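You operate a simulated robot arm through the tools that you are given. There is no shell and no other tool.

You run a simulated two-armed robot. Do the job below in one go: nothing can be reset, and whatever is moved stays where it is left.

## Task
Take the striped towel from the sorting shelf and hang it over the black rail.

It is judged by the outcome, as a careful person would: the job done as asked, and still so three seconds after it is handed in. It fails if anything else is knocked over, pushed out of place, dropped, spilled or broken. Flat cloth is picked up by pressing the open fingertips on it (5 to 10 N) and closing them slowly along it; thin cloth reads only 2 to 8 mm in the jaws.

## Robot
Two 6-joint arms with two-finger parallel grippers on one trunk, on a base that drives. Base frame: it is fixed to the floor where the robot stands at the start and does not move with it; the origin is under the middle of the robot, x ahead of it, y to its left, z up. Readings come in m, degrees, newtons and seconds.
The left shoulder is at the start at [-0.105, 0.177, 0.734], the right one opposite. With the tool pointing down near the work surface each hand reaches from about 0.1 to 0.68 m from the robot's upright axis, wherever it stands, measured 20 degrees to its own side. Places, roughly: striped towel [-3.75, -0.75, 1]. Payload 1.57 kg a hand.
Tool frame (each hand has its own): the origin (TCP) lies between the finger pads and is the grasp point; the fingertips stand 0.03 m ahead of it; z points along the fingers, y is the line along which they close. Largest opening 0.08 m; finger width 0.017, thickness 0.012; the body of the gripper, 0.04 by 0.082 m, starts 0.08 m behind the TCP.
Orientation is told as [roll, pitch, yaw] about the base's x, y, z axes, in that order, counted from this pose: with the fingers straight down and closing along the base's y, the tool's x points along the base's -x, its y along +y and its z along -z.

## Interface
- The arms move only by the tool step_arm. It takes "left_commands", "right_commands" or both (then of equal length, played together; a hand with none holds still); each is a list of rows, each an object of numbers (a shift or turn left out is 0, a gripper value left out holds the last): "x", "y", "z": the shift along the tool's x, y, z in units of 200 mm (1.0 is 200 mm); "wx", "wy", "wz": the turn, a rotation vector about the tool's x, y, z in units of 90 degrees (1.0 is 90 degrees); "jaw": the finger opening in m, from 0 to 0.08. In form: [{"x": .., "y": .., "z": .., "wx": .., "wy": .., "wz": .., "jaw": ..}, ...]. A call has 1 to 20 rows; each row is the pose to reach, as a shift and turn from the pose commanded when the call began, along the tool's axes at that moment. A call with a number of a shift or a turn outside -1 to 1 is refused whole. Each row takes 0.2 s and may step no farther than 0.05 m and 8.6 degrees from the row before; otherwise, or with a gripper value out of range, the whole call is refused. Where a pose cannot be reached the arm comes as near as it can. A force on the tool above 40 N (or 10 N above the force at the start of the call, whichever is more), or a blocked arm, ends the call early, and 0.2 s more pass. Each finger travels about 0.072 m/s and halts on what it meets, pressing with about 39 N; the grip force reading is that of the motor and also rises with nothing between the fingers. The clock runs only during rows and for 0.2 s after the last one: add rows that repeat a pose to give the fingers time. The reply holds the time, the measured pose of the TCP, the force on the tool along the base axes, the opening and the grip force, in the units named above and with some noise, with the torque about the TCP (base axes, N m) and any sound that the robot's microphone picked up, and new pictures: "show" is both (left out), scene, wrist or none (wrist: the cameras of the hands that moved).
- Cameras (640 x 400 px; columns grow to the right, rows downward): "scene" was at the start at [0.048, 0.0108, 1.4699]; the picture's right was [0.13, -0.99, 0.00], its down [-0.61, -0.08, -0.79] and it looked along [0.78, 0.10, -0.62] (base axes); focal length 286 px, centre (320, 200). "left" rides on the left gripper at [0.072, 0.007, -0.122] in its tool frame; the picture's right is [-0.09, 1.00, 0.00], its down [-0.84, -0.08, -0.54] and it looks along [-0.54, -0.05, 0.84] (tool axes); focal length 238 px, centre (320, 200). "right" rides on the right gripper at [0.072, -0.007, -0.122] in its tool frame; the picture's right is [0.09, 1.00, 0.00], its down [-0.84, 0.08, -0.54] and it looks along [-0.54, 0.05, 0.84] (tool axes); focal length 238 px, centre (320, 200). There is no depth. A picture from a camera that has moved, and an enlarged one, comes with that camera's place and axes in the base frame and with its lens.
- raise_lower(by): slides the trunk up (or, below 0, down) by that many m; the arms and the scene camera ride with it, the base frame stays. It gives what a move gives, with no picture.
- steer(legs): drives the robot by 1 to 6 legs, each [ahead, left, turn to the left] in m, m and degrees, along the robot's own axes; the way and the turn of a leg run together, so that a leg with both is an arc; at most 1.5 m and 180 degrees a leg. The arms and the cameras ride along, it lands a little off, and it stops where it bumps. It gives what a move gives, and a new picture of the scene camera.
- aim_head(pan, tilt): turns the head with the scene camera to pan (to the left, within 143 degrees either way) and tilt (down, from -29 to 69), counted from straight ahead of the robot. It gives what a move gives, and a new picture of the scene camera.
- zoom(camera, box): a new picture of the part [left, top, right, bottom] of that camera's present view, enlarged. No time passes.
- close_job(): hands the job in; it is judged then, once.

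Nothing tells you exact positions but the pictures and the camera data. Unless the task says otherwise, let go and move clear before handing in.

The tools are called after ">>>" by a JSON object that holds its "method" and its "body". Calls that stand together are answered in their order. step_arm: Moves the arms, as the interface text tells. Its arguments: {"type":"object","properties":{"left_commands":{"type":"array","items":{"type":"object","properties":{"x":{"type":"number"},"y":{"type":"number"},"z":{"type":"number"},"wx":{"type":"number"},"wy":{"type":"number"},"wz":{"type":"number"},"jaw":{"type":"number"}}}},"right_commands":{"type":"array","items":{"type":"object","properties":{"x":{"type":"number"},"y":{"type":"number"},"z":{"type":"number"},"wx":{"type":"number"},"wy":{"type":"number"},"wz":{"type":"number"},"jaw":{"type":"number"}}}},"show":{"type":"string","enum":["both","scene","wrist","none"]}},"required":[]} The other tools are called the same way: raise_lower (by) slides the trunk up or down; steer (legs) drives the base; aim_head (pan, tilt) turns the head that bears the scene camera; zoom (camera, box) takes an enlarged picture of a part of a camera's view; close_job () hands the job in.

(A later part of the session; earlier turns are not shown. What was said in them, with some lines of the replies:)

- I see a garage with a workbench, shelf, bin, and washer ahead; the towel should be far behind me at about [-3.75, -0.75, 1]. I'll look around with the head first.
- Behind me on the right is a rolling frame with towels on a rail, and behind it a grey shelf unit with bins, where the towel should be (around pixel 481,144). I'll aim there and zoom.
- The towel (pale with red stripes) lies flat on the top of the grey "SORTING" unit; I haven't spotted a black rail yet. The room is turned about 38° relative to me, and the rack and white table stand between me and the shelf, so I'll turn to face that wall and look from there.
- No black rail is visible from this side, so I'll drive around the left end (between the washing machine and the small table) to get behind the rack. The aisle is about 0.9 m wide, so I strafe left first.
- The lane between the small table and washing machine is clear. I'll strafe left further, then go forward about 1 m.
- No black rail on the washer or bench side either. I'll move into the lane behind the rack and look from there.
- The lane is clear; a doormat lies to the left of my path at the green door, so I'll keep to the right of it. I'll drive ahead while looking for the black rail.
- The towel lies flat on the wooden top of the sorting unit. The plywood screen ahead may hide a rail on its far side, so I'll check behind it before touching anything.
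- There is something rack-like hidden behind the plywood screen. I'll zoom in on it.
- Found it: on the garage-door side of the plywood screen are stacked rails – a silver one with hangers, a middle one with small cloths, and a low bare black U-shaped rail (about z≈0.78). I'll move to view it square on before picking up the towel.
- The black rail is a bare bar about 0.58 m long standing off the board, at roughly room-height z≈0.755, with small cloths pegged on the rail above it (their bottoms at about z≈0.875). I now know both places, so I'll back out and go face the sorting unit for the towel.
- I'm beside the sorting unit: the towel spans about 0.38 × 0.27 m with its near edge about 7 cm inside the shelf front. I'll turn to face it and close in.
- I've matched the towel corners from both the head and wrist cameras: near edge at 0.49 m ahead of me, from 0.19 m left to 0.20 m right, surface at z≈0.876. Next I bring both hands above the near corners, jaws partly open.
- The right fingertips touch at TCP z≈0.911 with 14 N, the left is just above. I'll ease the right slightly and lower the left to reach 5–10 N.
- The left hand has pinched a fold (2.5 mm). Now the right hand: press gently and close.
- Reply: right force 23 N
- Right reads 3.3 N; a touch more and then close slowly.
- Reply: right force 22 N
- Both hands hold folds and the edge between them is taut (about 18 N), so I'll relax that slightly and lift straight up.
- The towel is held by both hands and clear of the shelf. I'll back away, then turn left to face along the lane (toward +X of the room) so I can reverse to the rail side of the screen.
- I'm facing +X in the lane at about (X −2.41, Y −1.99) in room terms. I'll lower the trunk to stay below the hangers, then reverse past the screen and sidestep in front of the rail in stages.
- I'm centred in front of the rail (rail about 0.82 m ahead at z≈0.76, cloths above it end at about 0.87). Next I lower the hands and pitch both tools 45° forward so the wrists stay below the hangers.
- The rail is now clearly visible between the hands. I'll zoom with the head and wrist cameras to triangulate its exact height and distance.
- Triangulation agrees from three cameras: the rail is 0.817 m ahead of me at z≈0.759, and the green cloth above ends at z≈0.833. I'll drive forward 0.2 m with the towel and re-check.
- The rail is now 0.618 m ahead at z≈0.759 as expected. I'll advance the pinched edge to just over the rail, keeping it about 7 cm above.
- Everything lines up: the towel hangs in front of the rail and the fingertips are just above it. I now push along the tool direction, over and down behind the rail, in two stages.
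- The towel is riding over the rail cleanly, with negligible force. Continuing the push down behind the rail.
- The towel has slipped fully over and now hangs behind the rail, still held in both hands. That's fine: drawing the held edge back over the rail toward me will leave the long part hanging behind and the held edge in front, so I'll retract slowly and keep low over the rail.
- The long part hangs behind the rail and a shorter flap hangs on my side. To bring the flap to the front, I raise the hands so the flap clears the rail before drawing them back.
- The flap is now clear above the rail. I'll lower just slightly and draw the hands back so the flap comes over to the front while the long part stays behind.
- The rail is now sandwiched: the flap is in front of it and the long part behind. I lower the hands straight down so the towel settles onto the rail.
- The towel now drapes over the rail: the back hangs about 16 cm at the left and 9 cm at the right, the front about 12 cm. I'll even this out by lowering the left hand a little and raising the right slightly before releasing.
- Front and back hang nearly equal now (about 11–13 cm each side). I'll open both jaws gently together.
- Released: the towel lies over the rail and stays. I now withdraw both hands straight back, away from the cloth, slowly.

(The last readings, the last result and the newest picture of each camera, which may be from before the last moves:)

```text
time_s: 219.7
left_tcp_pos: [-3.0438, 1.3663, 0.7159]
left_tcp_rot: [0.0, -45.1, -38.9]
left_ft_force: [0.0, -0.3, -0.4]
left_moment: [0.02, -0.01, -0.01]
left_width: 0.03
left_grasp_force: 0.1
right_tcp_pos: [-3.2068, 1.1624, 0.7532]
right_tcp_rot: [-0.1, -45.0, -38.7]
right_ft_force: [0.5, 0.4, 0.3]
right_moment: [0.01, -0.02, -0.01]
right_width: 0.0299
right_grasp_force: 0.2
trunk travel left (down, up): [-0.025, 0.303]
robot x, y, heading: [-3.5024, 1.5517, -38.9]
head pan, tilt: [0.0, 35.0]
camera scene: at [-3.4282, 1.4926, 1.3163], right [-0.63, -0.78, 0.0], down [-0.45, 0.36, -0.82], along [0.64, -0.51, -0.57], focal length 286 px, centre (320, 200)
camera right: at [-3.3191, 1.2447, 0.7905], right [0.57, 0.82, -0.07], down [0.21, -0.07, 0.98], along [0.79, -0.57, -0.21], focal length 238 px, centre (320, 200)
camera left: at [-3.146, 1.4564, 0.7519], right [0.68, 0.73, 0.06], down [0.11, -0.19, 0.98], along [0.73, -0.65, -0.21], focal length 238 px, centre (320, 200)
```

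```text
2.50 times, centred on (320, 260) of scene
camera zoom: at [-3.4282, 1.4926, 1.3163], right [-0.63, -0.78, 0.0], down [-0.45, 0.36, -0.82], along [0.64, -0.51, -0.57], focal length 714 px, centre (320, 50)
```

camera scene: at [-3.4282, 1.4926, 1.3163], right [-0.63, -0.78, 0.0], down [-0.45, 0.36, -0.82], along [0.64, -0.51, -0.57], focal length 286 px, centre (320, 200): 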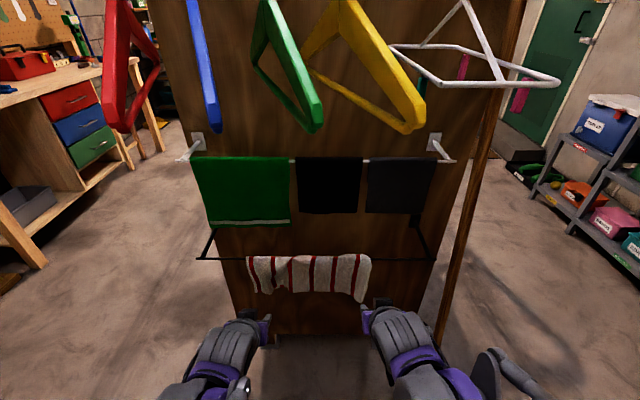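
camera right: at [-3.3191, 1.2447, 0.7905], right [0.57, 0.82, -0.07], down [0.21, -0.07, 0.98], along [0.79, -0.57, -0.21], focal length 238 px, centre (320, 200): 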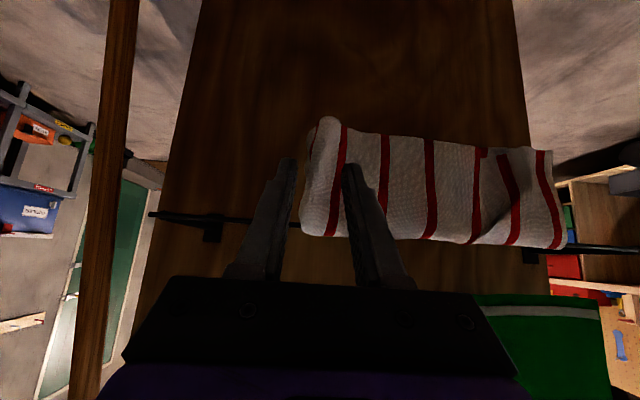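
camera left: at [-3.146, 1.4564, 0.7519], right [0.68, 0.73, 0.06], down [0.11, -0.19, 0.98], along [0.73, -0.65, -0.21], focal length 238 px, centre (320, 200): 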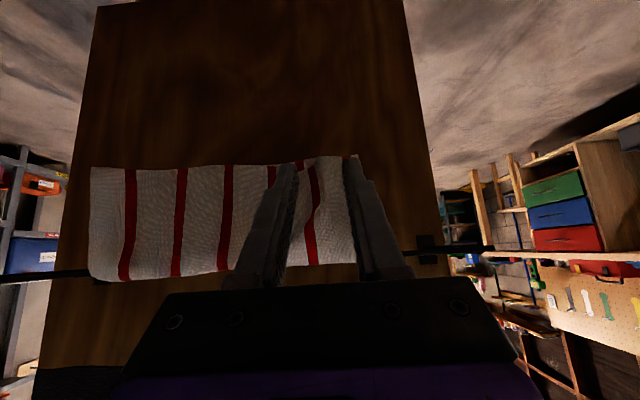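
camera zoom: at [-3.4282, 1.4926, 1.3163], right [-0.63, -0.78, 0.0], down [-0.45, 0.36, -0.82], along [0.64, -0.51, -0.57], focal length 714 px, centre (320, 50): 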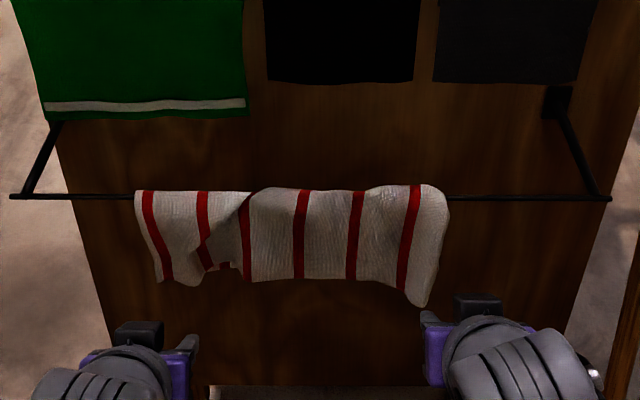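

>>> {"method": "step_arm", "body": {"left_commands": [{"x": 0.05, "z": -0.1}, {"x": 0.1, "z": -0.2}, {"x": 0.15, "z": -0.3}, {"x": 0.2, "z": -0.4}, {"x": 0.25, "z": -0.5}, {"x": 0.25, "z": -0.5}, {"x": 0.25, "z": -0.5}, {"x": 0.25, "z": -0.5}], "right_commands": [{"x": 0.05, "z": -0.1}, {"x": 0.1, "z": -0.2}, {"x": 0.15, "z": -0.3}, {"x": 0.2, "z": -0.4}, {"x": 0.25, "z": -0.5}, {"x": 0.25, "z": -0.5}, {"x": 0.25, "z": -0.5}, {"x": 0.25, "z": -0.5}], "show": "both"}}

>>> {"method": "zoom", "body": {"camera": "scene", "box": [200, 180, 440, 340]}}

```text
time_s: 221.5
left_tcp_pos: [-3.1267, 1.4323, 0.7513]
left_tcp_rot: [0.0, -45.0, -38.9]
left_ft_force: [-0.2, -0.4, -1.1]
left_moment: [0.0, -0.02, 0.01]
left_width: 0.03
left_grasp_force: 0.1
right_tcp_pos: [-3.2885, 1.2286, 0.7887]
right_tcp_rot: [-0.1, -44.9, -38.8]
right_ft_force: [0.3, 0.2, -0.9]
right_moment: [0.02, -0.03, 0.02]
right_width: 0.0301
right_grasp_force: 0.3
trunk travel left (down, up): [-0.025, 0.303]
robot x, y, heading: [-3.5001, 1.5538, -38.7]
head pan, tilt: [0.0, 35.0]
camera scene: at [-3.4278, 1.4923, 1.3162], right [-0.63, -0.78, 0.0], down [-0.45, 0.36, -0.82], along [0.64, -0.51, -0.57], focal length 286 px, centre (320, 200)
camera right: at [-3.3992, 1.3101, 0.8248], right [0.57, 0.82, -0.07], down [0.21, -0.07, 0.98], along [0.79, -0.57, -0.21], focal length 238 px, centre (320, 200)
camera left: at [-3.2285, 1.5227, 0.7863], right [0.68, 0.73, 0.07], down [0.11, -0.19, 0.98], along [0.73, -0.65, -0.21], focal length 238 px, centre (320, 200)
```

scene: 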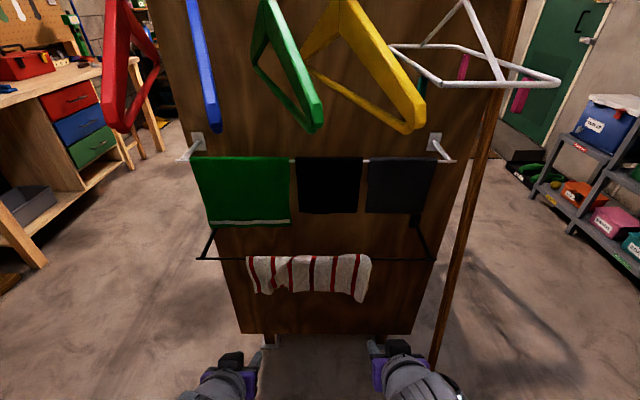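
right: 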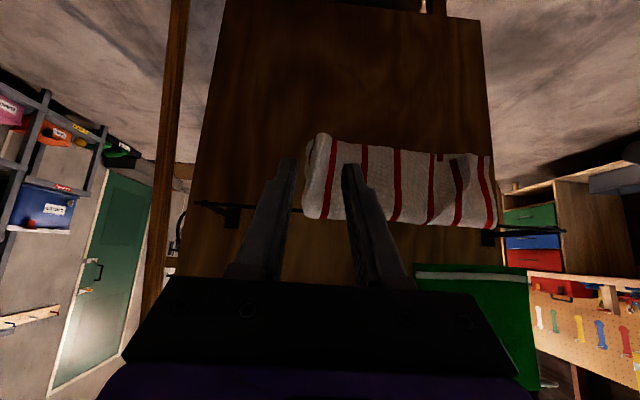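
left: 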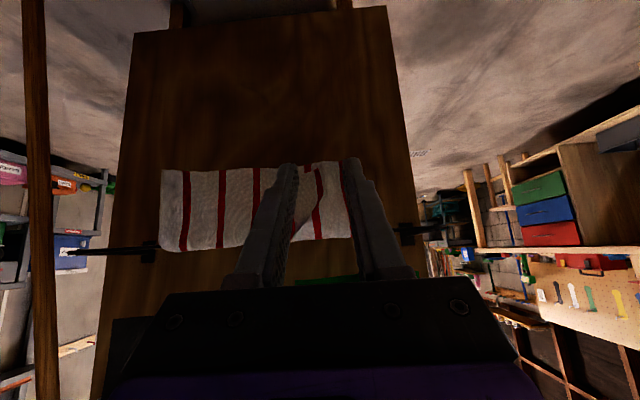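

```text
2.50 times, centred on (320, 260) of scene
camera zoom: at [-3.4278, 1.4923, 1.3162], right [-0.63, -0.78, 0.0], down [-0.45, 0.36, -0.82], along [0.64, -0.51, -0.57], focal length 714 px, centre (320, 50)
```

zoom: 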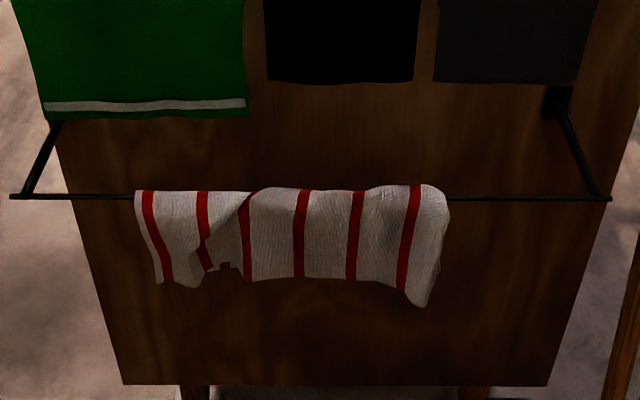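

The towel hangs steady on the rail, unchanged over two seconds. I'll back away and look from the side to confirm both halves hang properly.

>>> {"method": "steer", "body": {"legs": [[-0.2, 0, 0], [0, -0.6, 0]]}}

>>> {"method": "aim_head", "body": {"pan": 32, "tilt": 22}}

>>> {"method": "zoom", "body": {"camera": "scene", "box": [180, 100, 460, 300]}}

```text
time_s: 228.4
left_tcp_pos: [-3.6633, 1.0993, 0.7499]
left_tcp_rot: [0.0, -44.9, -39.3]
left_ft_force: [0.2, -0.2, 0.5]
left_moment: [0.01, 0.02, 0.01]
left_width: 0.03
left_grasp_force: 0.0
right_tcp_pos: [-3.8277, 0.8979, 0.7877]
right_tcp_rot: [0.0, -44.9, -39.2]
right_ft_force: [-0.3, -0.1, 0.1]
right_moment: [0.0, -0.01, 0.01]
right_width: 0.0298
right_grasp_force: 0.1
trunk travel left (down, up): [-0.025, 0.303]
robot x, y, heading: [-4.0332, 1.2218, -39.4]
head pan, tilt: [0.0, 35.0]
camera scene: at [-3.9649, 1.1617, 1.3162], right [-0.63, -0.77, 0.0], down [-0.44, 0.36, -0.82], along [0.63, -0.52, -0.57], focal length 286 px, centre (320, 200)
```

scene: 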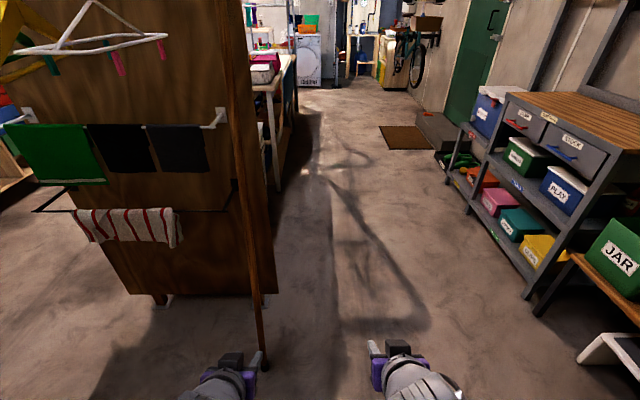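

```text
time_s: 229.4
left_tcp_pos: [-3.6634, 1.0997, 0.7509]
left_tcp_rot: [0.1, -45.0, -39.3]
left_ft_force: [0.8, -0.6, 0.3]
left_moment: [0.01, 0.01, 0.01]
left_width: 0.0299
left_grasp_force: 0.0
right_tcp_pos: [-3.8266, 0.897, 0.7873]
right_tcp_rot: [0.0, -45.0, -39.3]
right_ft_force: [-0.5, -0.9, -0.2]
right_moment: [-0.03, 0.0, -0.01]
right_width: 0.0299
right_grasp_force: 0.0
trunk travel left (down, up): [-0.025, 0.303]
robot x, y, heading: [-4.0396, 1.223, -39.3]
head pan, tilt: [32.0, 22.0]
camera scene: at [-3.9409, 1.2057, 1.3368], right [-0.13, -0.99, 0.0], down [-0.37, 0.05, -0.93], along [0.92, -0.12, -0.37], focal length 286 px, centre (320, 200)
```

scene: 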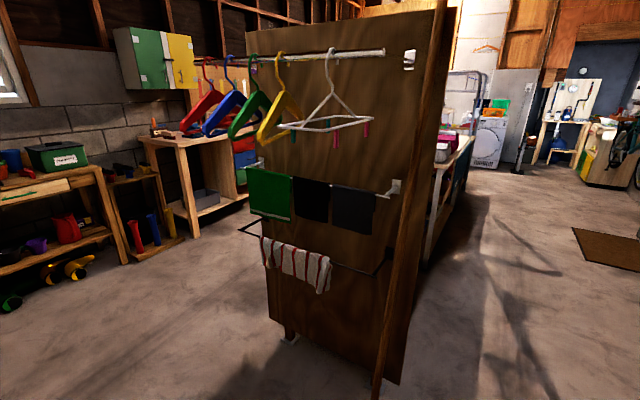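

```text
2.00 times, centred on (320, 200) of scene
camera zoom: at [-3.9409, 1.2057, 1.3368], right [-0.13, -0.99, 0.0], down [-0.37, 0.05, -0.93], along [0.92, -0.12, -0.37], focal length 571 px, centre (320, 200)
```

zoom: 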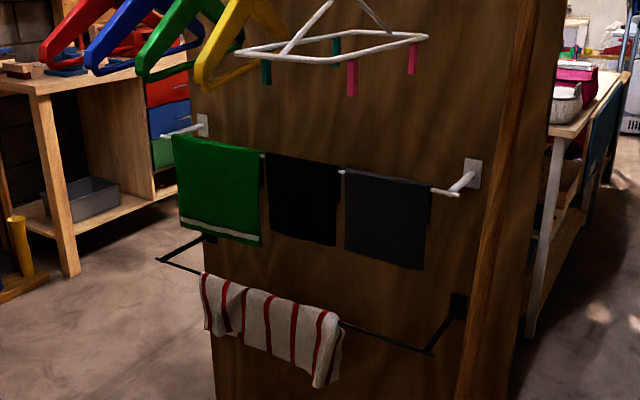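

>>> {"method": "steer", "body": {"legs": [[0.3, -0.38, 0]]}}

>>> {"method": "aim_head", "body": {"pan": 60, "tilt": 28}}

>>> {"method": "zoom", "body": {"camera": "scene", "box": [220, 120, 460, 300]}}

```text
time_s: 233.4
left_tcp_pos: [-3.6837, 0.6128, 0.7508]
left_tcp_rot: [-0.1, -45.1, -39.7]
left_ft_force: [0.5, -0.8, 0.5]
left_moment: [0.0, 0.02, 0.01]
left_width: 0.03
left_grasp_force: 0.1
right_tcp_pos: [-3.8482, 0.4106, 0.7881]
right_tcp_rot: [0.0, -45.0, -39.7]
right_ft_force: [0.2, 0.0, 0.5]
right_moment: [0.0, -0.02, 0.03]
right_width: 0.0299
right_grasp_force: 0.0
trunk travel left (down, up): [-0.025, 0.303]
robot x, y, heading: [-4.0565, 0.7381, -39.7]
head pan, tilt: [32.0, 22.0]
camera scene: at [-3.9606, 0.7206, 1.3369], right [-0.13, -0.99, 0.0], down [-0.37, 0.05, -0.93], along [0.92, -0.12, -0.37], focal length 286 px, centre (320, 200)
```

scene: 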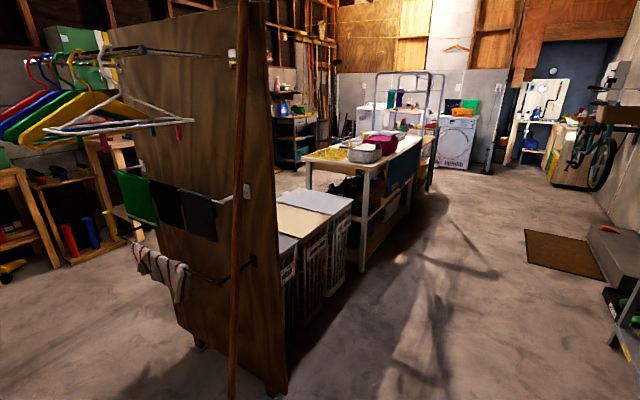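

```text
time_s: 234.3
left_tcp_pos: [-3.6851, 0.6126, 0.7509]
left_tcp_rot: [0.0, -45.0, -39.7]
left_ft_force: [-0.4, 0.0, -0.6]
left_moment: [0.02, 0.0, -0.01]
left_width: 0.0299
left_grasp_force: 0.0
right_tcp_pos: [-3.8486, 0.411, 0.7879]
right_tcp_rot: [0.1, -45.0, -39.6]
right_ft_force: [-0.1, 0.8, -0.4]
right_moment: [-0.01, -0.01, 0.03]
right_width: 0.0298
right_grasp_force: 0.0
trunk travel left (down, up): [-0.025, 0.303]
robot x, y, heading: [-4.0539, 0.7342, -39.8]
head pan, tilt: [60.0, 28.0]
camera scene: at [-3.967, 0.7648, 1.3272], right [0.35, -0.94, 0.0], down [-0.44, -0.16, -0.88], along [0.83, 0.31, -0.47], focal length 286 px, centre (320, 200)
```

scene: 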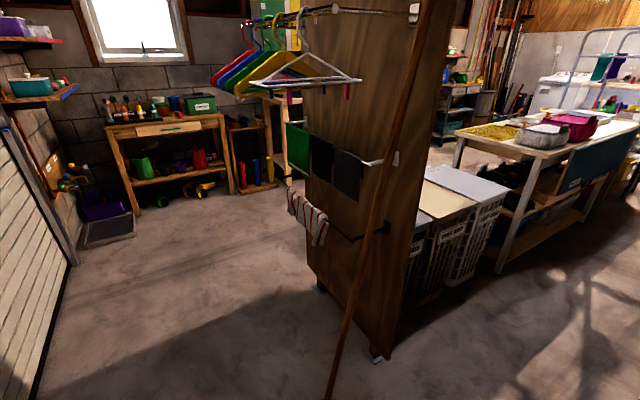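

```text
2.22 times, centred on (340, 210) of scene
camera zoom: at [-3.967, 0.7648, 1.3272], right [0.35, -0.94, 0.0], down [-0.44, -0.16, -0.88], along [0.83, 0.31, -0.47], focal length 635 px, centre (276, 178)
```

zoom: 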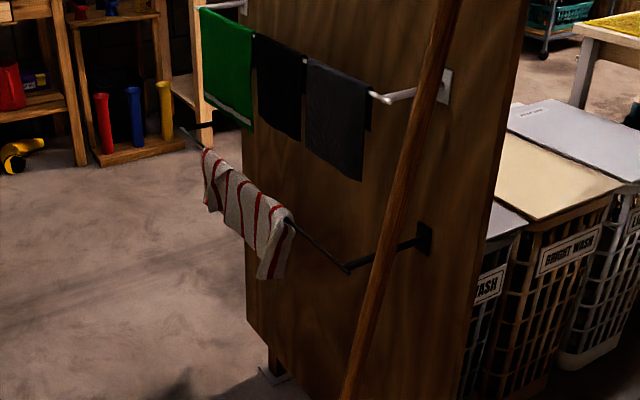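

>>> {"method": "zoom", "body": {"camera": "scene", "box": [275, 170, 365, 260]}}

```text
4.44 times, centred on (320, 215) of scene
camera zoom: at [-3.967, 0.7648, 1.3272], right [0.35, -0.94, 0.0], down [-0.44, -0.16, -0.88], along [0.83, 0.31, -0.47], focal length 1269 px, centre (320, 133)
```

zoom: 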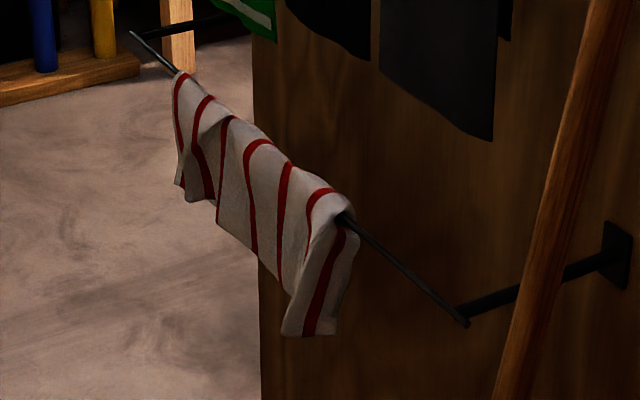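

From the side I can see the striped towel draped over the black rail with cloth hanging on both sides. It hasn't moved since I let go, the pegged cloths, hangers and leaning pole are where they were, and my hands are well clear. I'm handing in.

>>> {"method": "close_job", "body": {}}

```text
The job is handed in.
```

The striped towel is now hanging over the black rail on the garage-door side of the plywood screen. It stayed put for about 16 seconds after I let go, and the job is handed in.

- **How it hangs:** there is cloth on both sides of the rail, roughly 11 to 16 cm at the front and 9 to 13 cm at the back. It sits a little unevenly, with a wrinkle in the front hem near the left end and the right front corner hanging lowest.
- **First attempt:** when I pushed the towel over the rail from the front, it slipped completely behind it. I still had it in both hands, so I drew the held edge back over to the front before releasing.
- **Everything else:** I saw nothing knocked or moved. The pegged cloths and hangers above the rail and the pole leaning on the screen were all where they had been.
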